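You operate a simulated robot arm through the tools that you are given. There is no shell and no other tool. Be economical: measure what you need, move in short steps, check, and stop when the job is done.

The job below is to be done with a simulated robot arm. You get a single attempt, and the scene is never put back.

JOB
On the turntable, give the blue cup 2 strokes of herb sauce and the green cup 2 of corn sauce.
Fine: the cups stay in their sockets and the third stays empty.

It is judged by the outcome, as a careful person would: the job done as asked, and still so three seconds after it is handed in. It fails if anything else is knocked over, pushed out of place, dropped, spilled or broken.

ROBOT AND FRAMES
A 7-joint arm with a two-finger parallel gripper, fixed in place. Base frame: the origin is at the foot of the arm, x ahead of it, y to its left, z up. Readings come in mm, rad, newtons and seconds.
With the tool pointing down near the work surface it reaches from about 220 to 620 mm from the base axis. Its first joint turns from -1.152 to 1.152 rad. Payload 2.6 kg.
The TCP is the grasp point between the finger pads, 30 mm short of the fingertips. In the tool frame z runs along the fingers and y along their closing line. The gripper opens to 94 mm. The fingers are 28 mm wide and 10 mm thick; the gripper's body (50 by 96 mm) begins 55 mm behind the TCP.
Orientation is that of the tool frame in the base frame, as [roll, pitch, yaw] about the fixed x, y, z axes, in that order (R = Rz(yaw) Ry(pitch) Rx(roll)). With the fingers straight down and closing along the base's y, the tool's x points along the base's -x, its y along +y and its z along -z.

CONTROLS
- The arm moves only by the tool jog_arm. Its argument "motion" is a list of rows, each an object of numbers (a shift or turn left out is 0, a gripper value left out holds the last): "dx", "dy", "dz": the shift along the base's x, y, z in units of 40 mm (1.0 is 40 mm); "rx", "ry", "rz": the turn, a rotation vector about the base's x, y, z in units of 4 degrees (1.0 is 4 degrees); "gripper": the opening in per cent of the stroke, from 0 (shut) to 100 (fully open). In form: [{"dx": .., "dy": .., "dz": .., "rx": .., "ry": .., "rz": .., "gripper": ..}, ...]. A call has 1 to 8 rows; each row shifts and turns the commanded pose from where the row before left it. A call with a number of a shift or a turn outside -1 to 1 is refused whole. A row lasts 0.2 s, in which the tool goes at most 50 mm and 0.15 rad; a call with a longer step from one row to the next is refused whole, and so is a gripper value outside its range. Where a pose cannot be reached the arm comes as near as it can. A force on the tool above 40 N (or 10 N above the force at the start of the call, whichever is more), or a blocked arm, ends the call early, and 0.2 s more pass. Each finger travels about 72 mm/s and halts on what it meets, pressing with about 22 N; the grip force reading is that of the motor and also rises with nothing between the fingers. The clock runs only during rows and for 0.2 s after the last one: add rows that do not move to give the fingers time. The reply holds the time, the measured pose of the TCP, the force on the tool along the base axes, the opening and the grip force, in the units named above and with some noise.
- Cameras (640 x 400 px; columns grow to the right, rows downward): "scene" is fixed at [39.3, 432, 567.4]; the picture's right is [-0.75, -0.66, 0.00], its down [-0.36, 0.41, -0.84] and it looks along [0.55, -0.63, -0.54] (base axes); focal length 307 px, centre (320, 200). "wrist" rides on the gripper at [76, 14, -103] in the tool frame; the picture's right is [-0.18, 0.98, 0.00], its down [-0.75, -0.14, -0.64] and it looks along [-0.63, -0.12, 0.77] (tool axes); focal length 243 px, centre (320, 200). There is no depth. A picture from a camera that has moved, and an enlarged one, comes with that camera's place and axes in the base frame and with its lens.
- camera(camera): a new picture of that camera. No time passes.
- enlarge(camera, box): a new picture of the part [left, top, right, bottom] of that camera's present view, enlarged. No time passes.
- sign_off(): hands the job in; it is judged then, once.

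Work in short steps. Places have to be worked out from the pictures, the camera data and where the tool is seen: move nearer, look again, correct. Check each grasp and each placing, and mend what went wrong. You have 120 turns and 68 pictures in all, those below and enlarged ones among them. Open the gripper and draw the arm clear of the work before you hand the job in, unless the task says otherwise; then end with one line.

The tools are called after ">>>" as a command line: name --argument value ..., lists and objects as JSON in quotes. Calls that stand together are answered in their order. jog_arm: Moves the arm, as the interface text tells. Its arguments: {"type":"object","properties":{"motion":{"type":"array"}},"required":["motion"]} The other tools are called the same way: camera (camera) takes a picture; enlarge (camera, box) takes an enlarged picture of a part of a camera's view; sign_off () hands the job in.

At the start:

```text
time: 0.0
tcp_pos: [354.6, 69.4, 401.6]
tcp_rot: [3.141, 0.0, 3.142]
ft_force: [0.4, -0.2, -1.1]
width: 94.0
finger_force: 0.0
```

scene: 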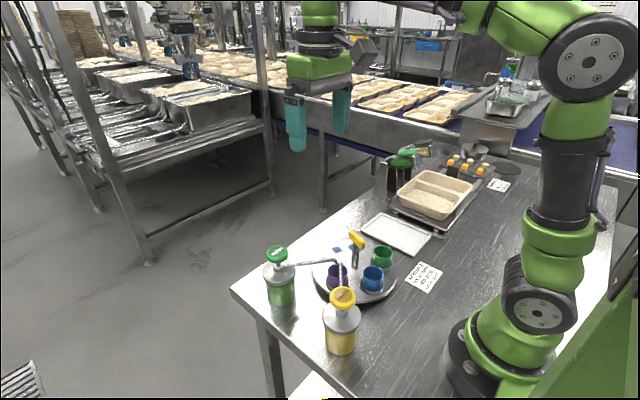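
wrist: 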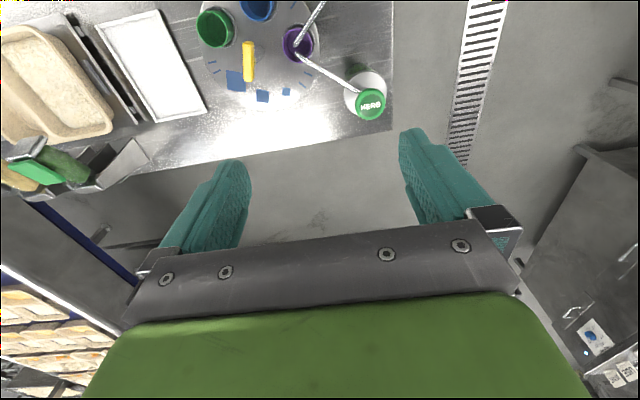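

I'll start by looking closer at the turntable and the dispensers.

>>> enlarge --camera "scene" --box '[230, 210, 450, 370]'

>>> enlarge --camera "wrist" --box '[180, 0, 400, 130]'

```text
2.50 times, centred on (340, 290) of scene
camera zoom: at [39.3, 432.0, 567.4], right [-0.75, -0.66, 0.0], down [-0.36, 0.41, -0.84], along [0.55, -0.63, -0.54], focal length 767 px, centre (270, -25)
```

zoom: 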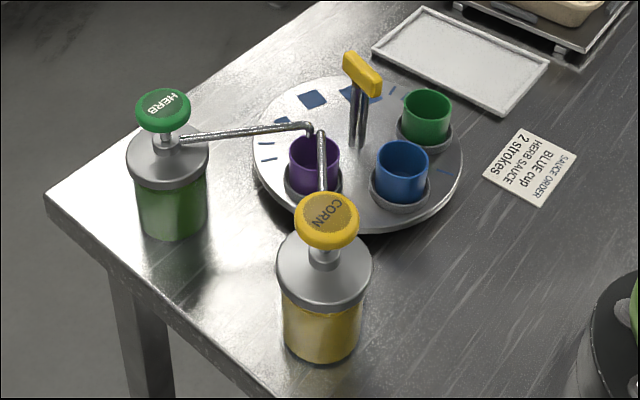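

```text
2.91 times, centred on (290, 65) of wrist
camera zoom: at [279.4, 83.8, 503.9], right [0.18, 0.98, 0.0], down [0.75, -0.14, 0.64], along [0.63, -0.12, -0.77], focal length 706 px, centre (407, 593)
```

zoom: 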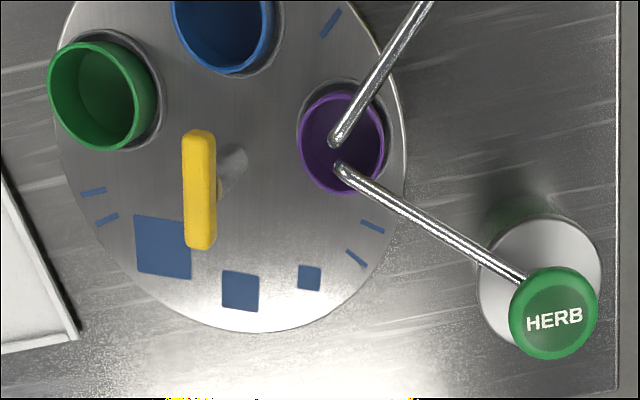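

The turntable's T-handle looks to be near (331, -30, 104). The herb knob is near (417, 135, 128) and the corn knob near (245, 134, 128). Both nozzles share one spot near (334, 37). I'll move above the handle to look again.

>>> jog_arm --motion '[{"dx": -0.118, "dy": -0.497, "dz": -0.9, "gripper": 45}, {"dx": -0.118, "dy": -0.497, "dz": -0.9}, {"dx": -0.118, "dy": -0.497, "dz": -0.9}, {"dx": -0.118, "dy": -0.497, "dz": -0.9}, {"dx": -0.118, "dy": -0.497, "dz": -0.9}, {}]'

>>> camera --camera "wrist"

>>> camera --camera "scene"

```text
time: 1.4
tcp_pos: [331.7, -27.3, 220.5]
tcp_rot: [-3.141, -0.001, 3.141]
ft_force: [-0.7, 0.6, 0.1]
width: 42.4
finger_force: 0.0
```

```text
63 pictures are left
camera wrist: at [256.7, -14.1, 323.5], right [0.18, 0.98, 0.0], down [0.75, -0.14, 0.64], along [0.63, -0.12, -0.77], focal length 243 px, centre (320, 200)
```

wrist: 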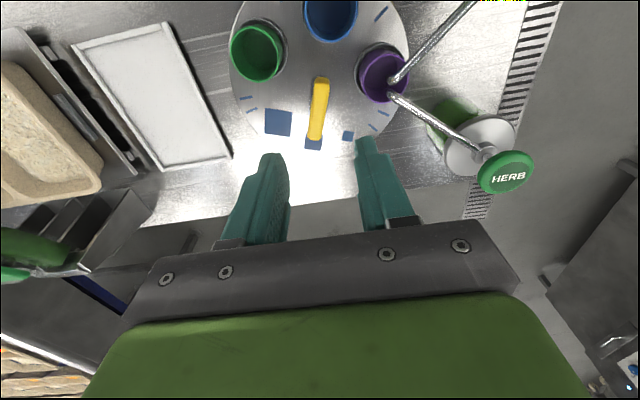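

```text
62 pictures are left
```

scene: 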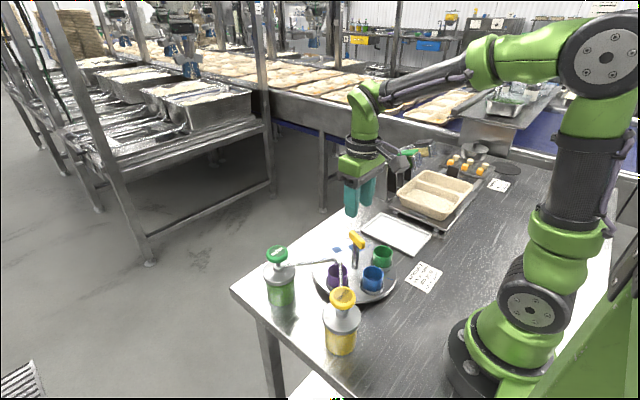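

The handle bar is centred near (332, -30), its top is near z = 106, and it lies about -15° off the x axis. I'll align the yaw, come down and grip it.

>>> jog_arm --motion '[{"dy": -0.05, "rz": -1, "dz": -0.4}, {"rz": -1, "dz": -0.5}, {"rz": -1, "dz": -0.5}, {"rz": -0.8, "dz": -0.5}, {"dz": -0.4}, {}]'

>>> camera --camera "wrist"

>>> enlarge --camera "scene" --box '[260, 170, 460, 320]'

```text
time: 2.8
tcp_pos: [330.4, -31.6, 130.2]
tcp_rot: [3.141, -0.001, 2.876]
ft_force: [0.6, -0.7, 0.3]
width: 42.4
finger_force: 0.1
```

```text
61 pictures are left
camera wrist: at [262.0, 2.7, 232.2], right [0.44, 0.9, 0.0], down [0.69, -0.33, 0.64], along [0.58, -0.28, -0.77], focal length 243 px, centre (320, 200)
```

wrist: 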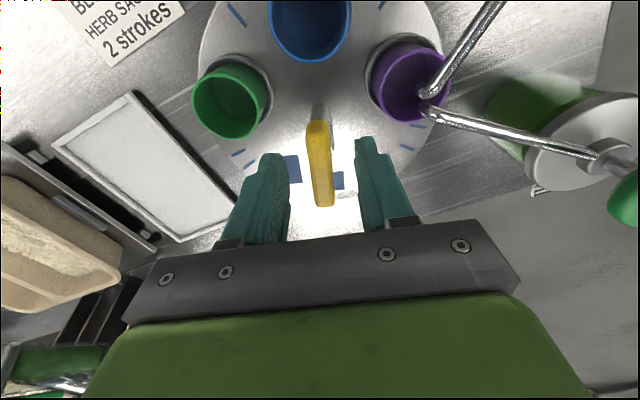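

```text
2.67 times, centred on (360, 245) of scene
camera zoom: at [39.3, 432.0, 567.4], right [-0.75, -0.66, 0.0], down [-0.36, 0.41, -0.84], along [0.55, -0.63, -0.54], focal length 818 px, centre (213, 80)
```

zoom: 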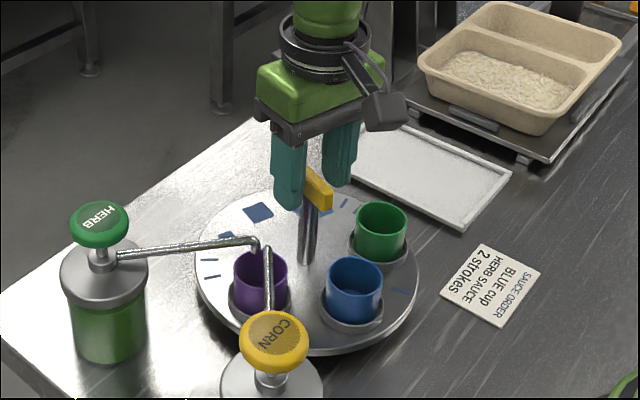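

The bar sits between the fingers, well aligned. I'll go down 28 mm and close.

>>> jog_arm --motion '[{"dx": 0.04, "dz": -0.4}, {"dz": -0.3}, {"gripper": 0}, {}, {}, {}]'

>>> camera --camera "wrist"

```text
time: 4.2
tcp_pos: [333.1, -31.3, 102.0]
tcp_rot: [3.14, 0.001, 2.874]
ft_force: [7.6, 9.7, -10.4]
width: 19.3
finger_force: 45.5
```

```text
59 pictures are left
camera wrist: at [264.0, 2.9, 203.9], right [0.44, 0.9, 0.0], down [0.69, -0.34, 0.64], along [0.58, -0.28, -0.77], focal length 243 px, centre (320, 200)
```

wrist: 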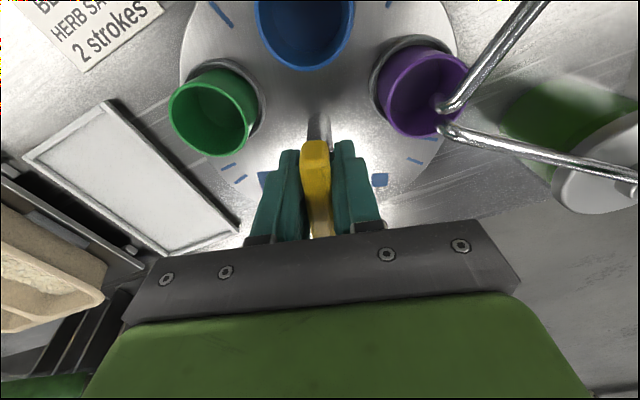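

The handle is gripped with a small side load. I'll shift slightly to relieve it and try turning clockwise.

>>> jog_arm --motion '[{"dx": 0.02, "dy": 0.03}, {"rz": -1}, {"rz": -1}, {"rz": -1}, {"rz": -1}, {}]'

>>> camera --camera "wrist"

>>> enlarge --camera "scene" --box '[260, 170, 460, 320]'

```text
time: 5.6
tcp_pos: [331.9, -30.1, 101.5]
tcp_rot: [-3.139, 0.002, 2.592]
ft_force: [-17.3, -10.2, 18.2]
width: 17.6
finger_force: 45.3
```

```text
58 pictures are left
camera wrist: at [276.0, 20.8, 203.9], right [0.67, 0.74, 0.0], down [0.57, -0.51, 0.64], along [0.48, -0.43, -0.77], focal length 243 px, centre (320, 200)
```

wrist: 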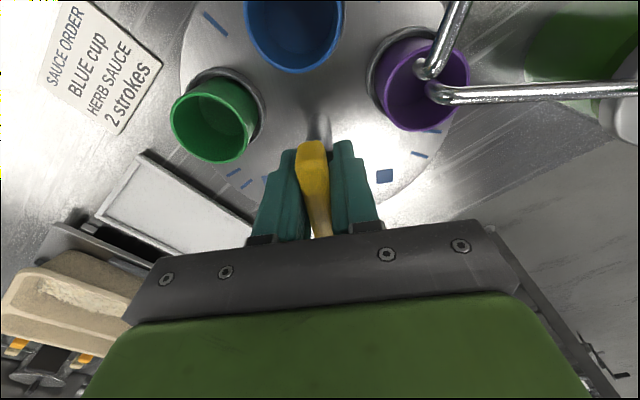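

```text
2.67 times, centred on (360, 245) of scene
camera zoom: at [39.2, 431.9, 567.4], right [-0.75, -0.66, 0.0], down [-0.36, 0.41, -0.84], along [0.55, -0.63, -0.54], focal length 818 px, centre (213, 80)
```

zoom: 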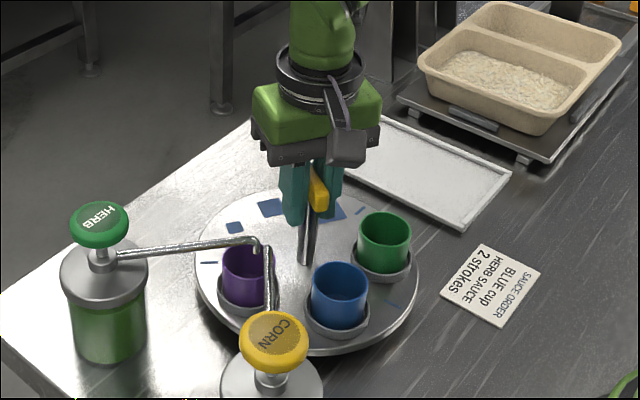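

The turntable follows the handle with little load. I'll keep turning.

>>> jog_arm --motion '[{"dx": -0.02, "dy": -0.01, "rz": -1}, {"rz": -1}, {"rz": -1}, {"rz": -1}, {"rz": -1}, {"rz": -1}, {"rz": -1}, {}]'

>>> camera --camera "wrist"

>>> enlarge --camera "scene" --box '[260, 170, 460, 320]'

```text
time: 7.2
tcp_pos: [332.5, -32.9, 101.6]
tcp_rot: [-3.142, 0.0, 2.118]
ft_force: [-4.8, 1.9, 2.8]
width: 18.0
finger_force: 45.2
stopped in row 8: the force on the tool passed its limit (the readings are from after the stop); the commanded pose is now the measured one
```

```text
56 pictures are left
camera wrist: at [305.4, 40.4, 203.7], right [0.94, 0.35, 0.0], down [0.27, -0.72, 0.64], along [0.23, -0.6, -0.77], focal length 243 px, centre (320, 200)
```

wrist: 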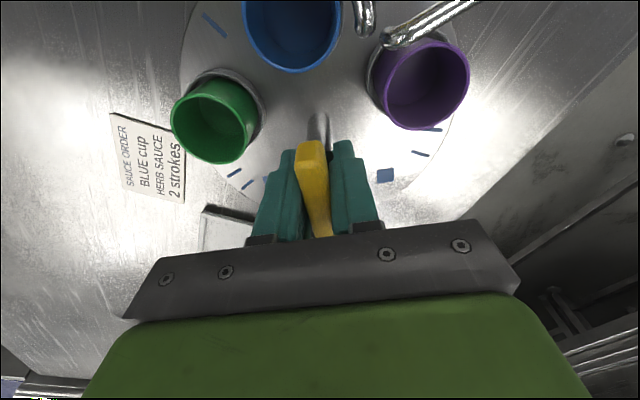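

```text
2.67 times, centred on (360, 245) of scene
camera zoom: at [39.3, 432.0, 567.4], right [-0.75, -0.66, 0.0], down [-0.36, 0.41, -0.84], along [0.55, -0.63, -0.54], focal length 818 px, centre (213, 80)
```

zoom: 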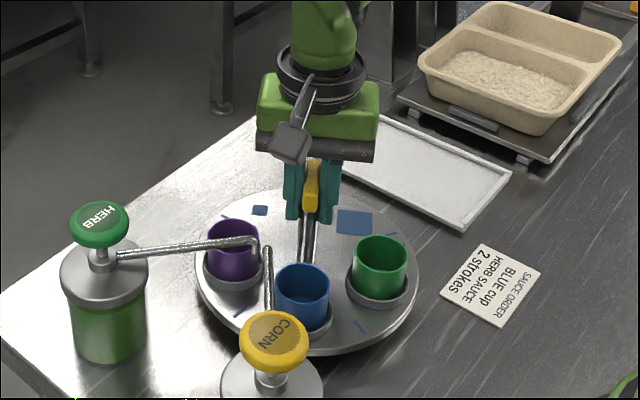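

The turn is about 60% done. The stop seems to come from a small side load, so I'll carry on in smaller chunks.

>>> jog_arm --motion '[{"rz": -0.8}, {"rz": -0.8}, {"rz": -0.8}, {"rz": -0.8}, {}]'

```text
time: 8.4
tcp_pos: [330.5, -32.8, 102.2]
tcp_rot: [-3.137, -0.001, 1.889]
ft_force: [-23.2, -5.8, 25.7]
width: 17.7
finger_force: 44.8
```

The reaction is toward -x and up, so I'll ease that way and then continue.

>>> jog_arm --motion '[{"dx": -0.04, "dy": 0.02, "dz": 0.015}, {"rz": -0.8}, {"rz": -0.8}, {"rz": -0.8}, {}]'

>>> camera --camera "wrist"

>>> enlarge --camera "scene" --box '[260, 170, 460, 320]'

```text
time: 9.6
tcp_pos: [330.9, -31.1, 101.6]
tcp_rot: [-3.139, 0.0, 1.727]
ft_force: [9.3, -17.9, -21.0]
width: 17.9
finger_force: 45.3
```

```text
54 pictures are left
camera wrist: at [333.8, 45.6, 204.0], right [1.0, -0.03, 0.0], down [-0.02, -0.77, 0.64], along [-0.02, -0.64, -0.77], focal length 243 px, centre (320, 200)
```

wrist: 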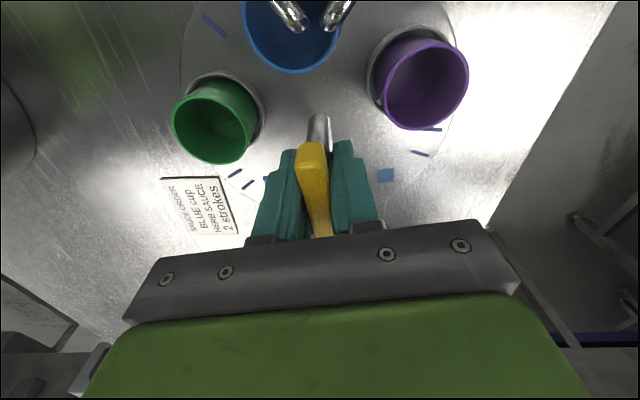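

```text
2.67 times, centred on (360, 245) of scene
camera zoom: at [39.4, 431.9, 567.4], right [-0.75, -0.66, 0.0], down [-0.36, 0.41, -0.84], along [0.55, -0.63, -0.54], focal length 818 px, centre (213, 80)
```

zoom: 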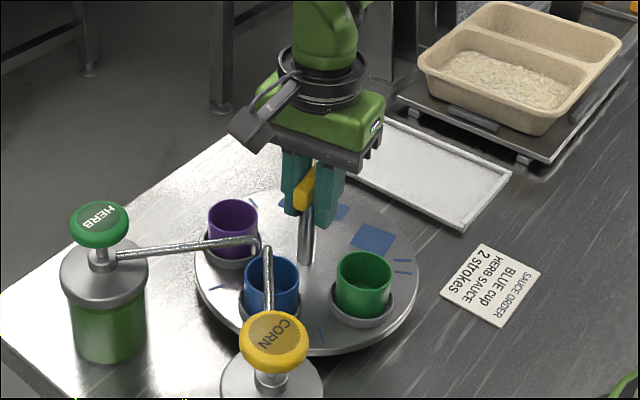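

Blue's centre is about 10 mm (9°) short of the midpoint between the nozzles, so I'll turn roughly 9° more.

>>> jog_arm --motion '[{"dx": 0.01, "dy": -0.025, "dz": -0.01}, {"rz": -0.8}, {"rz": -0.8}, {"rz": -0.8}, {}]'

>>> camera --camera "wrist"

>>> enlarge --camera "scene" --box '[260, 170, 460, 320]'

```text
time: 10.8
tcp_pos: [331.2, -31.9, 102.7]
tcp_rot: [-3.136, -0.001, 1.556]
ft_force: [-19.8, -9.2, 20.0]
width: 17.9
finger_force: 44.9
```

```text
52 pictures are left
camera wrist: at [346.9, 43.8, 204.3], right [0.98, -0.2, 0.0], down [-0.15, -0.75, 0.64], along [-0.13, -0.63, -0.77], focal length 243 px, centre (320, 200)
```

wrist: 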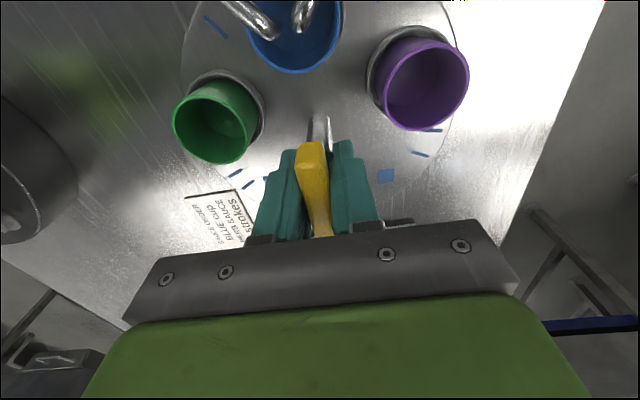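

```text
2.67 times, centred on (360, 245) of scene
camera zoom: at [39.2, 432.0, 567.4], right [-0.75, -0.66, 0.0], down [-0.36, 0.41, -0.84], along [0.55, -0.63, -0.54], focal length 818 px, centre (213, 80)
```

zoom: 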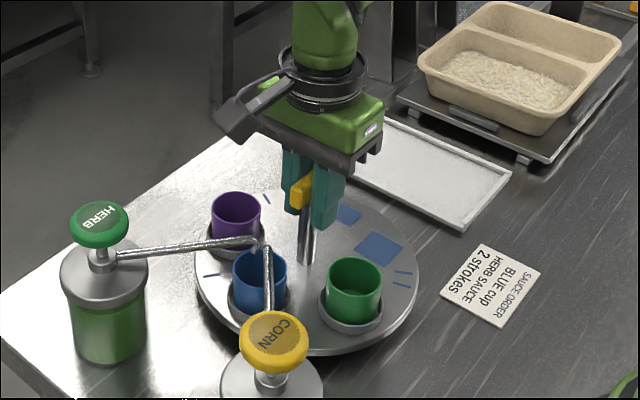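

Blue's centre is about (333, 37) and the nozzle tips sit at (324, 37) and (338, 37), so it is centred. I'll release the handle, rise and check.

>>> jog_arm --motion '[{"gripper": 40}, {}, {}, {"dz": 0.5}, {"dz": 0.9}, {"dz": 0.9}, {"dz": 0.7}, {}]'

>>> camera --camera "wrist"

>>> enlarge --camera "scene" --box '[260, 210, 420, 320]'

```text
time: 12.6
tcp_pos: [330.8, -33.2, 220.8]
tcp_rot: [-3.14, 0.001, 1.557]
ft_force: [0.6, 0.2, 0.7]
width: 37.7
finger_force: 0.1
```

```text
50 pictures are left
camera wrist: at [348.2, 44.1, 323.2], right [0.98, -0.2, 0.0], down [-0.15, -0.75, 0.64], along [-0.13, -0.63, -0.77], focal length 243 px, centre (320, 200)
```

wrist: 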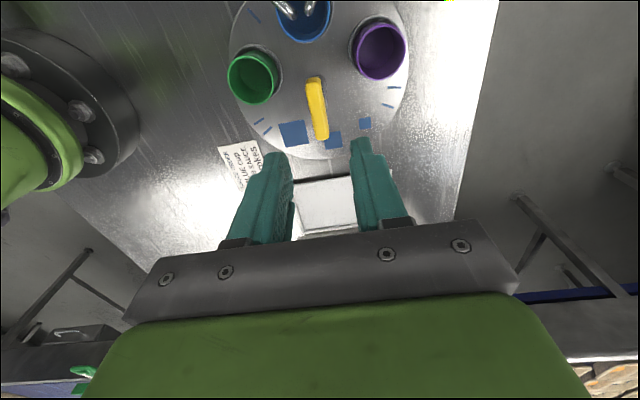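

```text
3.64 times, centred on (340, 265) of scene
camera zoom: at [39.3, 432.0, 567.4], right [-0.75, -0.66, 0.0], down [-0.36, 0.41, -0.84], along [0.55, -0.63, -0.54], focal length 1116 px, centre (247, -36)
```

zoom: 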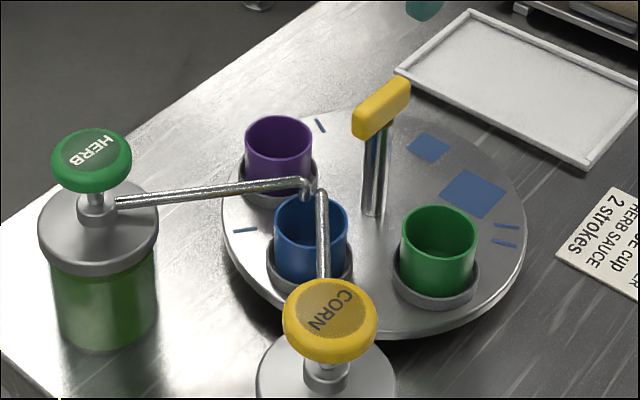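

Blue is held under the nozzles. I'll close the fingers and move above the herb knob.

>>> jog_arm --motion '[{"gripper": 0}, {"dx": 0.36, "dy": 0.7}, {"dx": 0.36, "dy": 0.7}, {"dx": 0.36, "dy": 0.7}, {"dx": 0.36, "dy": 0.7}, {"dx": 0.36, "dy": 0.7}, {"dx": 0.36, "dy": 0.7}, {}]'

>>> camera --camera "wrist"

>>> enlarge --camera "scene" --box '[220, 150, 420, 310]'

```text
time: 14.4
tcp_pos: [414.0, 137.1, 222.6]
tcp_rot: [-3.141, -0.001, 1.559]
ft_force: [-0.6, 0.3, 0.3]
width: 0.0
finger_force: 21.6
```

```text
48 pictures are left
camera wrist: at [431.4, 212.2, 324.7], right [0.98, -0.2, 0.0], down [-0.15, -0.75, 0.64], along [-0.13, -0.63, -0.77], focal length 243 px, centre (320, 200)
```

wrist: 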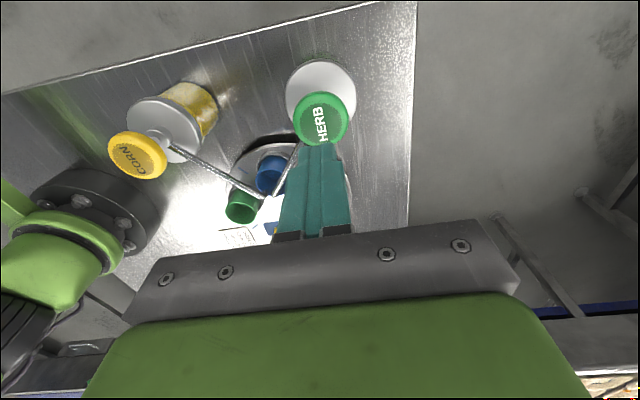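

```text
2.50 times, centred on (320, 230) of scene
camera zoom: at [39.3, 432.0, 567.4], right [-0.75, -0.66, 0.0], down [-0.36, 0.41, -0.84], along [0.55, -0.63, -0.54], focal length 767 px, centre (320, 125)
```

zoom: 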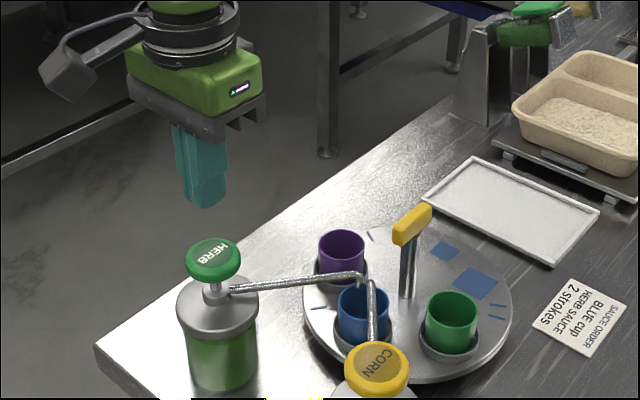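

The herb knob measures about (416, 134.5). I'll correct for that and come down to just above it.

>>> jog_arm --motion '[{"dx": 0.05, "dy": -0.06, "dz": -0.5}, {"dz": -0.5}, {"dz": -0.4}, {}]'

>>> enlarge --camera "scene" --box '[220, 190, 380, 310]'

>>> camera --camera "wrist"

```text
time: 15.4
tcp_pos: [418.7, 133.7, 166.5]
tcp_rot: [-3.141, 0.0, 1.559]
ft_force: [-0.3, -0.9, 1.3]
width: 0.0
finger_force: 22.4
```

```text
3.33 times, centred on (300, 250) of scene
camera zoom: at [39.3, 432.0, 567.4], right [-0.75, -0.66, 0.0], down [-0.36, 0.41, -0.84], along [0.55, -0.63, -0.54], focal length 1023 px, centre (387, 33)
```

zoom: 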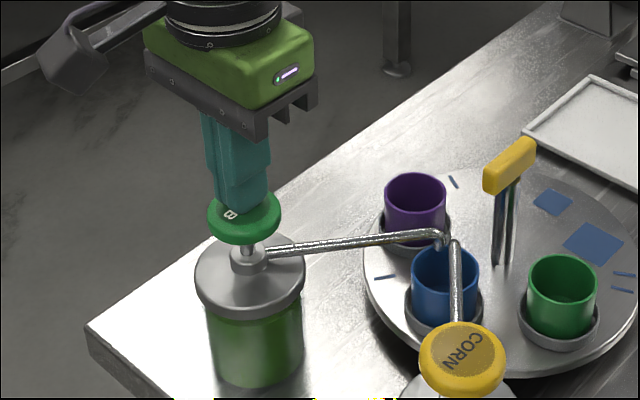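

```text
45 pictures are left
camera wrist: at [434.1, 209.3, 268.1], right [0.98, -0.2, 0.0], down [-0.15, -0.75, 0.64], along [-0.13, -0.63, -0.77], focal length 243 px, centre (320, 200)
```

wrist: 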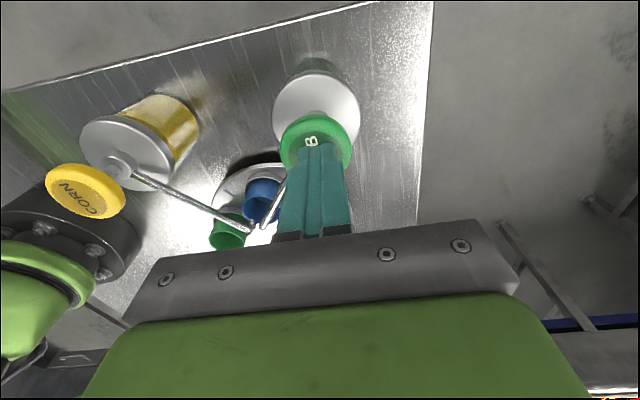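

The fingers are centred over the knob. I'll press down a little to find the contact and the feel of the pump.

>>> jog_arm --motion '[{"dx": -0.03, "dz": -0.1}, {"dz": -0.1}, {"dz": -0.1}, {}]'

```text
time: 16.4
tcp_pos: [418.0, 132.7, 154.2]
tcp_rot: [-3.138, -0.001, 1.557]
ft_force: [-4.0, 1.9, 7.6]
width: 0.0
finger_force: 22.3
```

Contact is made at 7.6 N. I'll press through the stroke.

>>> jog_arm --motion '[{"dz": -0.12}, {"dz": -0.12}, {"dz": -0.12}, {}]'

>>> enlarge --camera "scene" --box '[220, 190, 380, 310]'

```text
time: 16.9
tcp_pos: [419.7, 133.6, 151.6]
tcp_rot: [3.137, -0.007, 1.554]
ft_force: [-5.1, -1.6, 13.8]
width: 0.1
finger_force: 21.9
stopped in row 2: the force on the tool passed its limit (the readings are from after the stop); the commanded pose is now the measured one
```

```text
3.33 times, centred on (300, 250) of scene
camera zoom: at [39.2, 431.9, 567.4], right [-0.75, -0.66, 0.0], down [-0.36, 0.41, -0.84], along [0.55, -0.63, -0.54], focal length 1023 px, centre (387, 33)
```

zoom: 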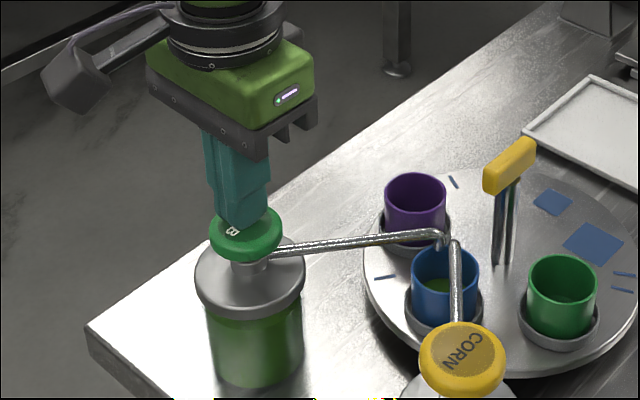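

The knob is down on its collar and sauce shows in the blue cup. I'll release fully and look.

>>> jog_arm --motion '[{"dz": 0.3}, {"dz": 0.3}, {}, {}]'

>>> enlarge --camera "scene" --box '[220, 190, 380, 310]'

```text
time: 17.9
tcp_pos: [418.6, 133.4, 174.9]
tcp_rot: [3.14, -0.003, 1.556]
ft_force: [-0.5, 0.3, -0.3]
width: 0.0
finger_force: 21.9
```

```text
3.33 times, centred on (300, 250) of scene
camera zoom: at [39.3, 432.0, 567.4], right [-0.75, -0.66, 0.0], down [-0.36, 0.41, -0.84], along [0.55, -0.63, -0.54], focal length 1023 px, centre (387, 33)
```

zoom: 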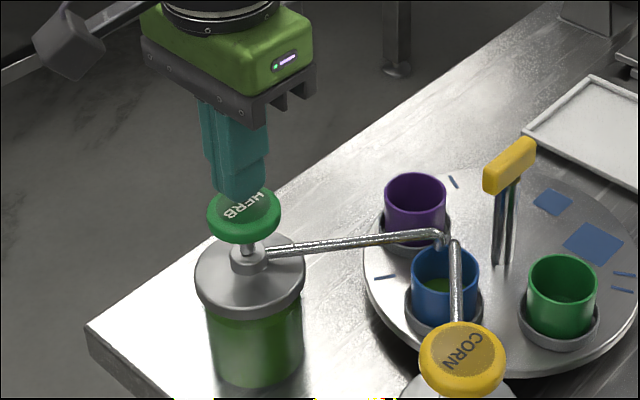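

The knob sprang back, which makes one stroke. I'll do the second one the same way.

>>> jog_arm --motion '[{"dx": -0.05, "dz": -0.2}, {"dz": -0.12}, {"dz": -0.12}, {"dz": -0.12}, {"dz": -0.12}, {"dz": -0.12}, {}]'

>>> enlarge --camera "scene" --box '[220, 190, 380, 310]'

```text
time: 19.2
tcp_pos: [416.7, 133.8, 152.4]
tcp_rot: [3.137, -0.007, 1.551]
ft_force: [-7.2, -2.3, 15.9]
width: 0.0
finger_force: 22.4
stopped in row 6: the force on the tool passed its limit (the readings are from after the stop); the commanded pose is now the measured one
```

```text
3.33 times, centred on (300, 250) of scene
camera zoom: at [39.2, 431.9, 567.4], right [-0.75, -0.66, 0.0], down [-0.36, 0.41, -0.84], along [0.55, -0.63, -0.54], focal length 1023 px, centre (387, 33)
```

zoom: 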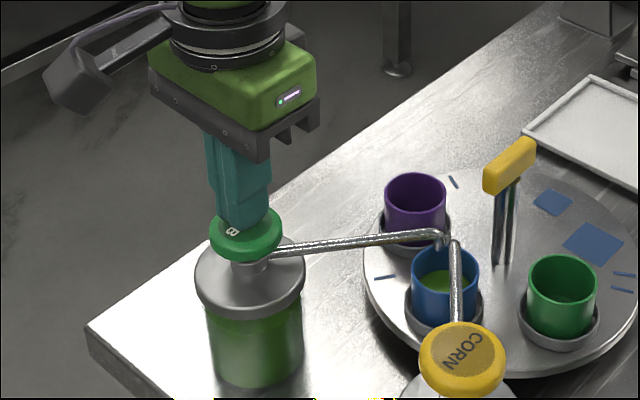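

The level rose, so herb has had two strokes. I'll go up and back towards the handle, testing in the air whether the wrist can turn the further ~65° needed.

>>> jog_arm --motion '[{"dz": 0.6}, {"dz": 0.9}, {"dz": 0.3}, {"rz": -1}, {"rz": -1}, {"rz": -1}, {"rz": -1}, {}]'

>>> jog_arm --motion '[{"dx": -0.3, "dy": -0.55, "rz": -1}, {"dx": -0.3, "dy": -0.55, "rz": -1}, {"dx": -0.3, "dy": -0.55, "rz": -1}, {"dx": -0.3, "dy": -0.55, "rz": -1}, {"dx": -0.3, "dy": -0.55, "rz": -1}, {"dx": -0.3, "dy": -0.55, "rz": -1}, {"dx": -0.3, "dy": -0.55, "rz": -1}, {}]'

>>> jog_arm --motion '[{"rz": -1}, {"rz": -1}, {"rz": -1}, {"rz": -1}, {"rz": -1}, {"rz": -1}, {}]'

>>> enlarge --camera "scene" --box '[220, 150, 420, 310]'

```text
time: 21.0
tcp_pos: [417.0, 133.1, 223.2]
tcp_rot: [3.137, -0.007, 1.273]
ft_force: [-0.5, -0.7, -0.2]
width: 0.3
finger_force: 21.9
```

```text
time: 22.8
tcp_pos: [334.2, -21.5, 223.8]
tcp_rot: [3.139, -0.007, 0.785]
ft_force: [0.0, 0.3, 0.4]
width: 0.0
finger_force: 22.0
```

```text
time: 24.4
tcp_pos: [333.1, -19.9, 223.5]
tcp_rot: [3.137, -0.005, 0.365]
ft_force: [0.2, -0.4, 0.0]
width: 0.2
finger_force: 22.2
```

```text
2.50 times, centred on (320, 230) of scene
camera zoom: at [39.3, 432.0, 567.4], right [-0.75, -0.66, 0.0], down [-0.36, 0.41, -0.84], along [0.55, -0.63, -0.54], focal length 767 px, centre (320, 125)
```

zoom: 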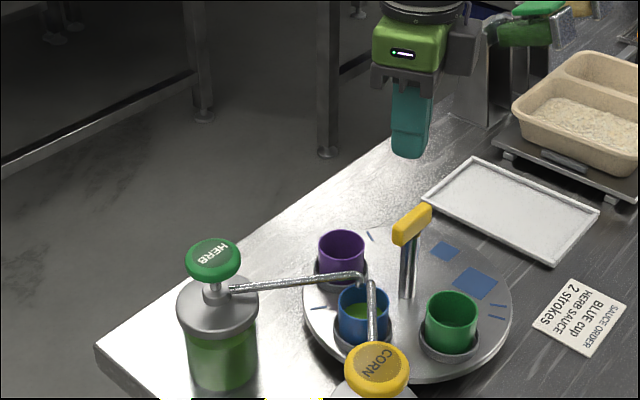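

The wrist reaches far enough. I'll turn back to match the handle (yaw ≈ 1.53), open and position over it.

>>> jog_arm --motion '[{"rz": 1, "gripper": 45}, {"rz": 1}, {"rz": 1}, {"rz": 1}, {"rz": 1}, {"rz": 1}, {"rz": 1}, {"rz": 1}]'

>>> jog_arm --motion '[{"rz": 1, "dx": -0.03, "dy": -0.29}, {"rz": 1}, {"rz": 1}, {"rz": 1}, {"rz": 1}, {"rz": 1}, {"rz": 1}, {"rz": 1}]'

>>> jog_arm --motion '[{"rz": 0.6, "dz": -0.9}, {"dz": -0.9}, {"dz": -0.5}, {}]'

>>> camera --camera "wrist"

```text
time: 26.2
tcp_pos: [334.0, -21.9, 223.2]
tcp_rot: [3.138, -0.006, 0.927]
ft_force: [0.2, 0.2, -0.1]
width: 42.2
finger_force: 0.0
```

```text
time: 28.0
tcp_pos: [332.3, -32.0, 223.8]
tcp_rot: [3.139, -0.007, 1.487]
ft_force: [0.2, -0.3, 0.1]
width: 42.3
finger_force: 0.1
```

```text
time: 29.0
tcp_pos: [333.5, -34.2, 130.2]
tcp_rot: [3.137, -0.007, 1.524]
ft_force: [0.3, -0.5, 0.4]
width: 42.1
finger_force: 0.1
```

```text
40 pictures are left
camera wrist: at [352.7, 41.0, 232.5], right [0.97, -0.23, 0.0], down [-0.18, -0.75, 0.64], along [-0.14, -0.62, -0.77], focal length 243 px, centre (320, 200)
```

wrist: 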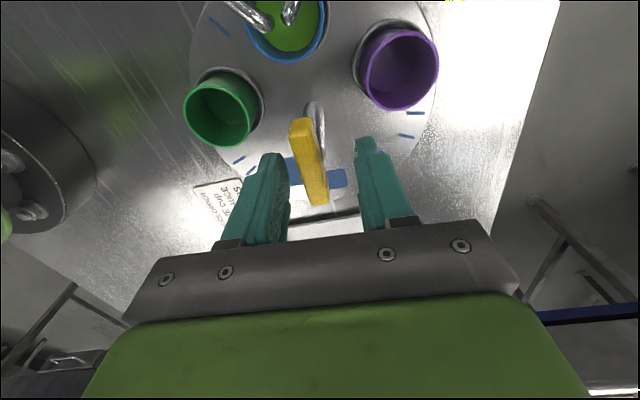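

The bar is between the fingers and within a degree or two of aligned, centred at about (331, -32). I'll shift slightly, go down and grip.

>>> jog_arm --motion '[{"dx": -0.04, "dy": 0.04, "dz": -0.4}, {"dz": -0.3}, {"gripper": 0}, {}, {}, {}]'

```text
time: 30.4
tcp_pos: [329.9, -30.6, 101.8]
tcp_rot: [3.14, -0.007, 1.526]
ft_force: [-8.3, 2.0, 1.7]
width: 17.8
finger_force: 45.1
```

Gripped. I'll turn clockwise in steps.

>>> jog_arm --motion '[{"dx": -0.02}, {"rz": -0.8}, {"rz": -0.8}, {"rz": -0.8}, {"rz": -0.8}, {}]'

```text
time: 31.8
tcp_pos: [329.2, -32.0, 103.3]
tcp_rot: [3.137, -0.005, 1.299]
ft_force: [-1.8, -4.4, 4.9]
width: 17.5
finger_force: 45.0
```

The load is small, so I'll continue.

>>> jog_arm --motion '[{"rz": -0.8}, {"rz": -0.8}, {"rz": -0.8}, {"rz": -0.8}, {"rz": -0.8}, {}]'

>>> enlarge --camera "scene" --box '[260, 170, 460, 320]'

```text
time: 33.2
tcp_pos: [330.0, -30.2, 102.4]
tcp_rot: [3.138, -0.007, 1.02]
ft_force: [-16.1, -9.7, 15.3]
width: 17.7
finger_force: 44.9
```

```text
2.67 times, centred on (360, 245) of scene
camera zoom: at [39.2, 432.0, 567.4], right [-0.75, -0.66, 0.0], down [-0.36, 0.41, -0.84], along [0.55, -0.63, -0.54], focal length 818 px, centre (213, 80)
```

zoom: 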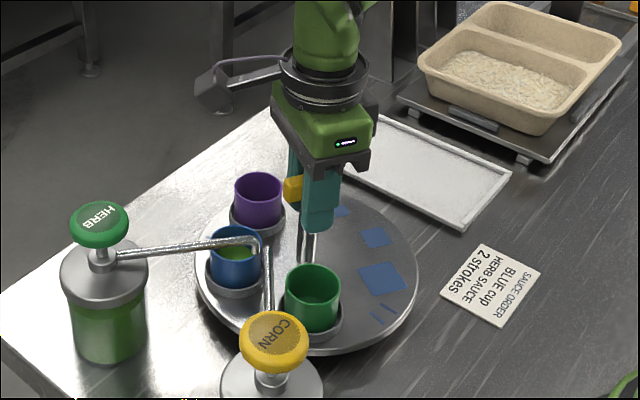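

About half way. I'll continue.

>>> jog_arm --motion '[{"dx": -0.02, "dy": -0.01}, {"rz": -0.8}, {"rz": -0.8}, {"rz": -0.8}, {"rz": -0.8}, {"rz": -0.8}, {}]'

>>> camera --camera "wrist"

>>> enlarge --camera "scene" --box '[260, 170, 460, 320]'

```text
time: 34.8
tcp_pos: [329.2, -31.2, 102.6]
tcp_rot: [3.139, -0.006, 0.742]
ft_force: [0.5, -1.9, 2.2]
width: 18.1
finger_force: 45.2
```

```text
38 pictures are left
camera wrist: at [395.2, 10.3, 205.0], right [0.53, -0.85, 0.0], down [-0.66, -0.41, 0.64], along [-0.54, -0.34, -0.77], focal length 243 px, centre (320, 200)
```

wrist: 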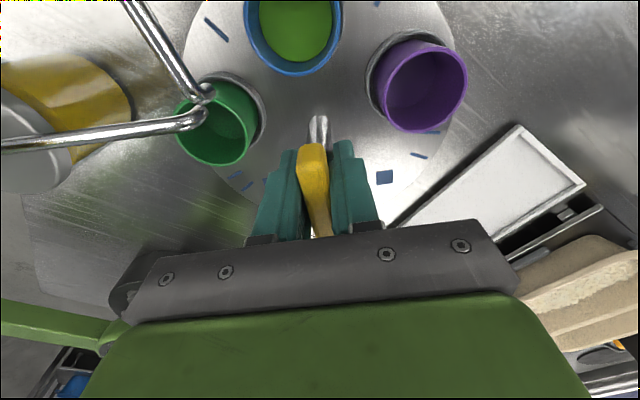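

```text
2.67 times, centred on (360, 245) of scene
camera zoom: at [39.3, 432.0, 567.4], right [-0.75, -0.66, 0.0], down [-0.36, 0.41, -0.84], along [0.55, -0.63, -0.54], focal length 818 px, centre (213, 80)
```

zoom: 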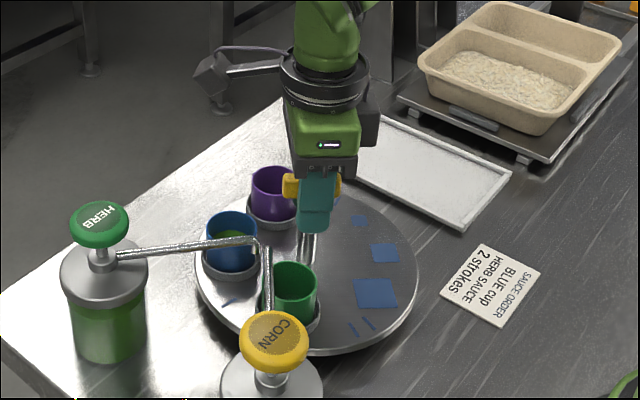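

Green needs about 20° more. I'll take 16° and then check.

>>> jog_arm --motion '[{"rz": -0.8}, {"rz": -0.8}, {"rz": -0.8}, {"rz": -0.8}, {"rz": -0.8}, {}]'

>>> camera --camera "wrist"

>>> enlarge --camera "scene" --box '[260, 170, 460, 320]'

```text
time: 36.2
tcp_pos: [329.4, -30.8, 101.8]
tcp_rot: [3.137, -0.008, 0.466]
ft_force: [8.5, 6.3, -5.1]
width: 17.8
finger_force: 45.0
```

```text
36 pictures are left
camera wrist: at [403.8, -9.1, 205.0], right [0.27, -0.96, 0.0], down [-0.74, -0.21, 0.64], along [-0.61, -0.18, -0.77], focal length 243 px, centre (320, 200)
```

wrist: 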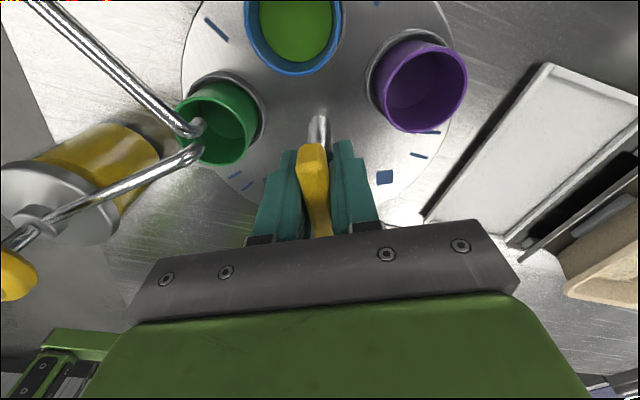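

```text
2.67 times, centred on (360, 245) of scene
camera zoom: at [39.3, 432.0, 567.4], right [-0.75, -0.66, 0.0], down [-0.36, 0.41, -0.84], along [0.55, -0.63, -0.54], focal length 818 px, centre (213, 80)
```

zoom: 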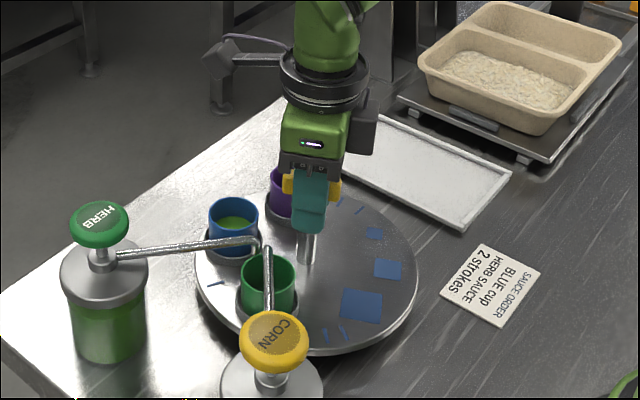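

Green needs roughly 6–7° more.

>>> jog_arm --motion '[{"rz": -0.8}, {"rz": -0.8}, {}]'

>>> camera --camera "wrist"

>>> enlarge --camera "scene" --box '[260, 170, 460, 320]'

```text
time: 37.0
tcp_pos: [329.7, -30.5, 101.9]
tcp_rot: [3.138, -0.006, 0.353]
ft_force: [9.9, 13.1, -8.2]
width: 17.7
finger_force: 45.3
```

```text
34 pictures are left
camera wrist: at [405.6, -17.3, 205.0], right [0.17, -0.99, 0.0], down [-0.76, -0.13, 0.64], along [-0.63, -0.11, -0.77], focal length 243 px, centre (320, 200)
```

wrist: 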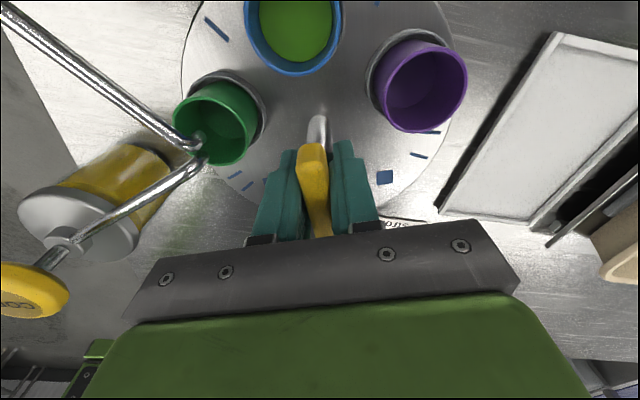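

```text
2.67 times, centred on (360, 245) of scene
camera zoom: at [39.3, 432.0, 567.4], right [-0.75, -0.66, 0.0], down [-0.36, 0.41, -0.84], along [0.55, -0.63, -0.54], focal length 818 px, centre (213, 80)
```

zoom: 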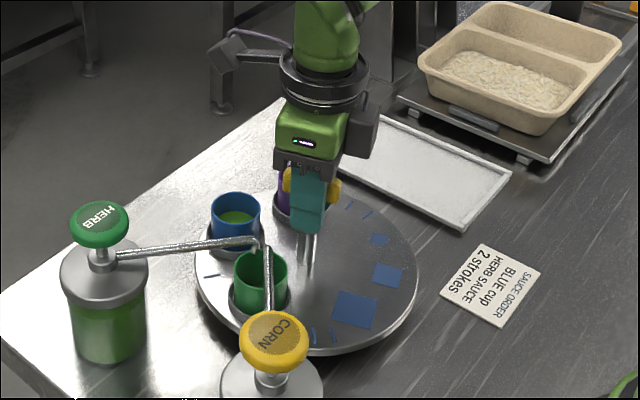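

Green now sits slightly past the corn nozzle's line, by about 10 mm. I'll turn back a few degrees.

>>> jog_arm --motion '[{"rz": 0.7}, {"rz": 0.7}, {}]'

>>> jog_arm --motion '[{"gripper": 40}, {}, {}, {"dz": 0.5}, {"dz": 0.9}, {"dz": 0.9}, {"dz": 0.7}, {}]'

>>> camera --camera "wrist"

>>> enlarge --camera "scene" --box '[260, 170, 460, 320]'

```text
time: 37.8
tcp_pos: [328.4, -30.4, 103.1]
tcp_rot: [3.139, -0.008, 0.453]
ft_force: [15.9, 19.5, -3.5]
width: 17.8
finger_force: 45.0
```

```text
time: 39.6
tcp_pos: [330.1, -32.2, 223.3]
tcp_rot: [3.139, -0.006, 0.451]
ft_force: [0.6, 0.0, -0.2]
width: 37.4
finger_force: 0.2
```

```text
32 pictures are left
camera wrist: at [405.0, -11.2, 325.2], right [0.26, -0.97, 0.0], down [-0.74, -0.2, 0.64], along [-0.61, -0.17, -0.77], focal length 243 px, centre (320, 200)
```

wrist: 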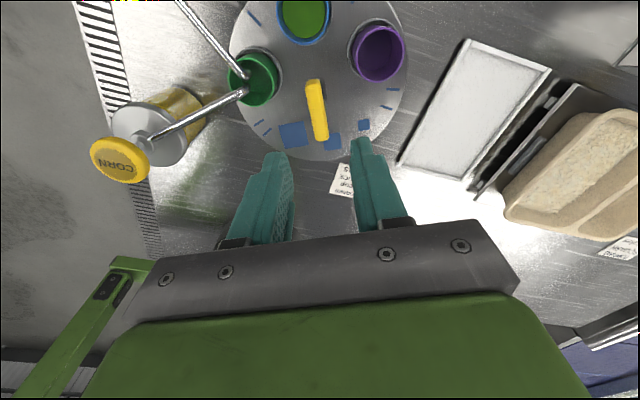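

```text
2.67 times, centred on (360, 245) of scene
camera zoom: at [39.3, 432.0, 567.4], right [-0.75, -0.66, 0.0], down [-0.36, 0.41, -0.84], along [0.55, -0.63, -0.54], focal length 818 px, centre (213, 80)
```

zoom: 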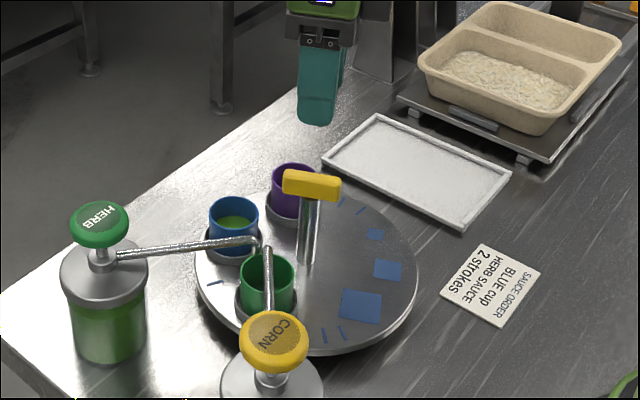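

Green is centred at about (332, 33) under the tips. I'll close the fingers and move above the corn knob, near (246, 135.5).

>>> jog_arm --motion '[{"gripper": 0}, {"dx": -0.35, "dy": 0.698}, {"dx": -0.35, "dy": 0.698}, {"dx": -0.35, "dy": 0.698}, {"dx": -0.35, "dy": 0.698}, {"dx": -0.35, "dy": 0.698}, {"dx": -0.35, "dy": 0.698}, {}]'

>>> camera --camera "wrist"

>>> enlarge --camera "scene" --box '[240, 150, 440, 310]'

```text
time: 41.4
tcp_pos: [242.9, 136.2, 223.4]
tcp_rot: [3.137, -0.007, 0.45]
ft_force: [-0.6, -0.1, 0.8]
width: 0.0
finger_force: 21.9
```

```text
30 pictures are left
camera wrist: at [318.7, 157.7, 325.4], right [0.26, -0.97, 0.0], down [-0.74, -0.2, 0.64], along [-0.61, -0.17, -0.77], focal length 243 px, centre (320, 200)
```

wrist: 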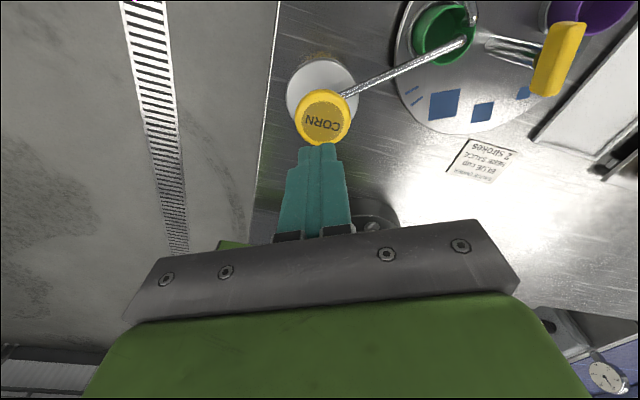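

```text
2.50 times, centred on (340, 230) of scene
camera zoom: at [39.3, 432.0, 567.4], right [-0.75, -0.66, 0.0], down [-0.36, 0.41, -0.84], along [0.55, -0.63, -0.54], focal length 767 px, centre (270, 125)
```

zoom: 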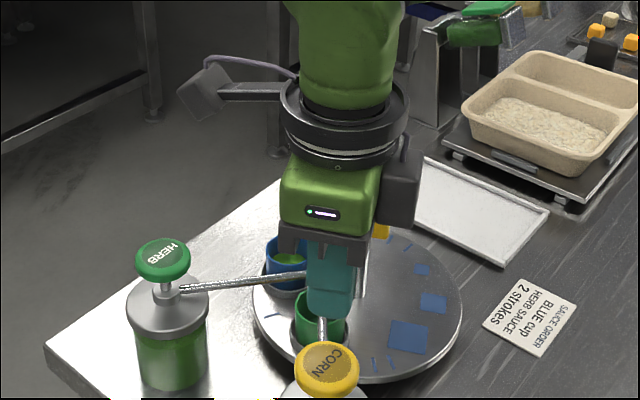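

The corn knob measures (247, 134). I'll correct for that and come down to just above it.

>>> jog_arm --motion '[{"dx": 0.1, "dy": -0.05, "dz": -0.5}, {"dz": -0.5}, {"dz": -0.3}, {}]'

>>> enlarge --camera "scene" --box '[260, 210, 420, 330]'

>>> camera --camera "wrist"

```text
time: 42.4
tcp_pos: [248.1, 133.7, 169.2]
tcp_rot: [3.139, -0.008, 0.45]
ft_force: [0.6, -0.6, -0.3]
width: 0.3
finger_force: 21.6
```

```text
3.33 times, centred on (340, 270) of scene
camera zoom: at [39.3, 432.0, 567.4], right [-0.75, -0.66, 0.0], down [-0.36, 0.41, -0.84], along [0.55, -0.63, -0.54], focal length 1023 px, centre (253, -33)
```

zoom: 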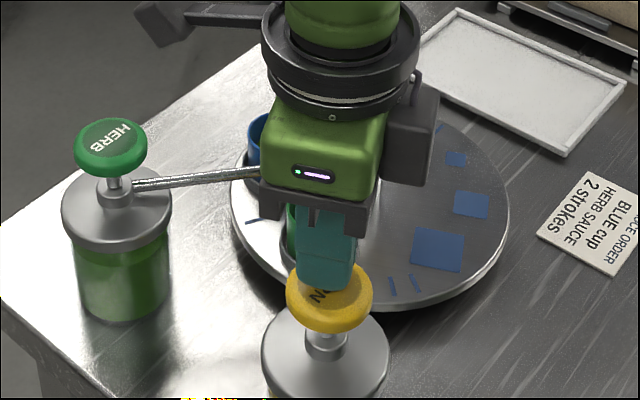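

```text
27 pictures are left
camera wrist: at [323.6, 155.2, 272.4], right [0.26, -0.97, 0.0], down [-0.74, -0.2, 0.64], along [-0.61, -0.17, -0.77], focal length 243 px, centre (320, 200)
```

wrist: 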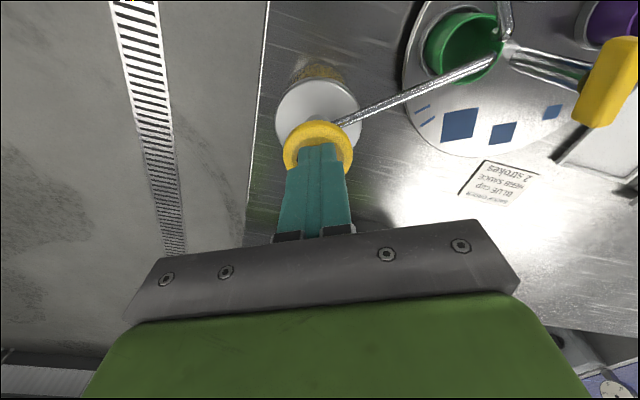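

Aligned with the knob. I'll make the first corn stroke, using the same gradual press.

>>> jog_arm --motion '[{"dz": -0.12}, {"dz": -0.12}, {"dz": -0.12}, {"dz": -0.12}, {"dz": -0.12}, {"dz": -0.12}, {}]'

>>> camera --camera "wrist"

>>> enlarge --camera "scene" --box '[260, 210, 420, 330]'

```text
time: 43.5
tcp_pos: [249.0, 135.2, 151.1]
tcp_rot: [3.138, -0.008, 0.447]
ft_force: [-8.0, -4.5, 24.6]
width: 0.0
finger_force: 22.3
stopped in row 5: the force on the tool passed its limit (the readings are from after the stop); the commanded pose is now the measured one
```

```text
26 pictures are left
camera wrist: at [324.2, 154.8, 254.5], right [0.26, -0.97, 0.0], down [-0.75, -0.2, 0.63], along [-0.61, -0.17, -0.77], focal length 243 px, centre (320, 200)
```

wrist: 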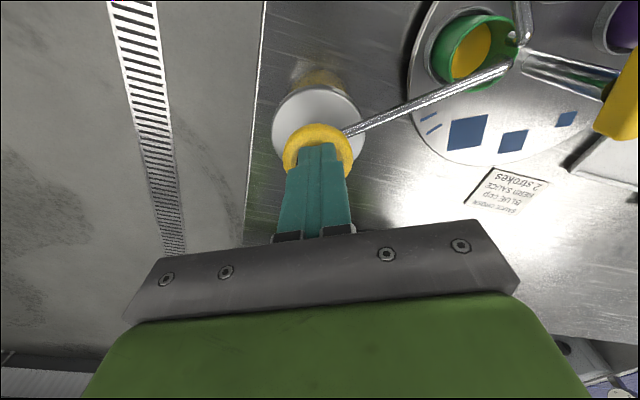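

```text
3.33 times, centred on (340, 270) of scene
camera zoom: at [39.2, 431.9, 567.5], right [-0.75, -0.66, 0.0], down [-0.36, 0.41, -0.84], along [0.55, -0.63, -0.54], focal length 1023 px, centre (253, -33)
```

zoom: 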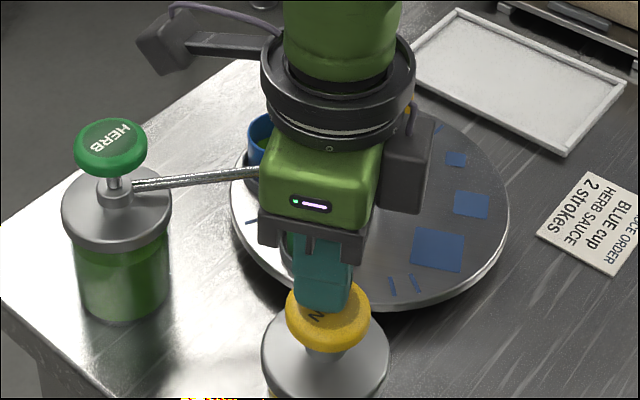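

Corn is in the green cup. I'll release fully and check that the knob rises.

>>> jog_arm --motion '[{"dz": 0.3}, {"dz": 0.3}, {}, {}]'

>>> camera --camera "wrist"

```text
time: 44.5
tcp_pos: [249.1, 134.8, 174.9]
tcp_rot: [3.137, -0.008, 0.45]
ft_force: [0.0, 0.8, 0.1]
width: 0.0
finger_force: 21.8
```

```text
24 pictures are left
camera wrist: at [324.2, 154.8, 276.8], right [0.26, -0.97, 0.0], down [-0.75, -0.2, 0.64], along [-0.61, -0.17, -0.77], focal length 243 px, centre (320, 200)
```

wrist: 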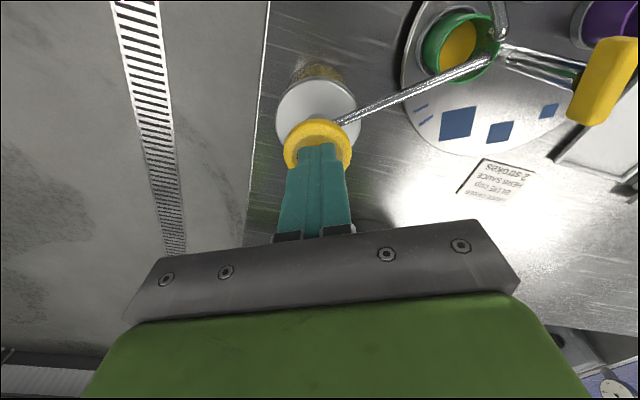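

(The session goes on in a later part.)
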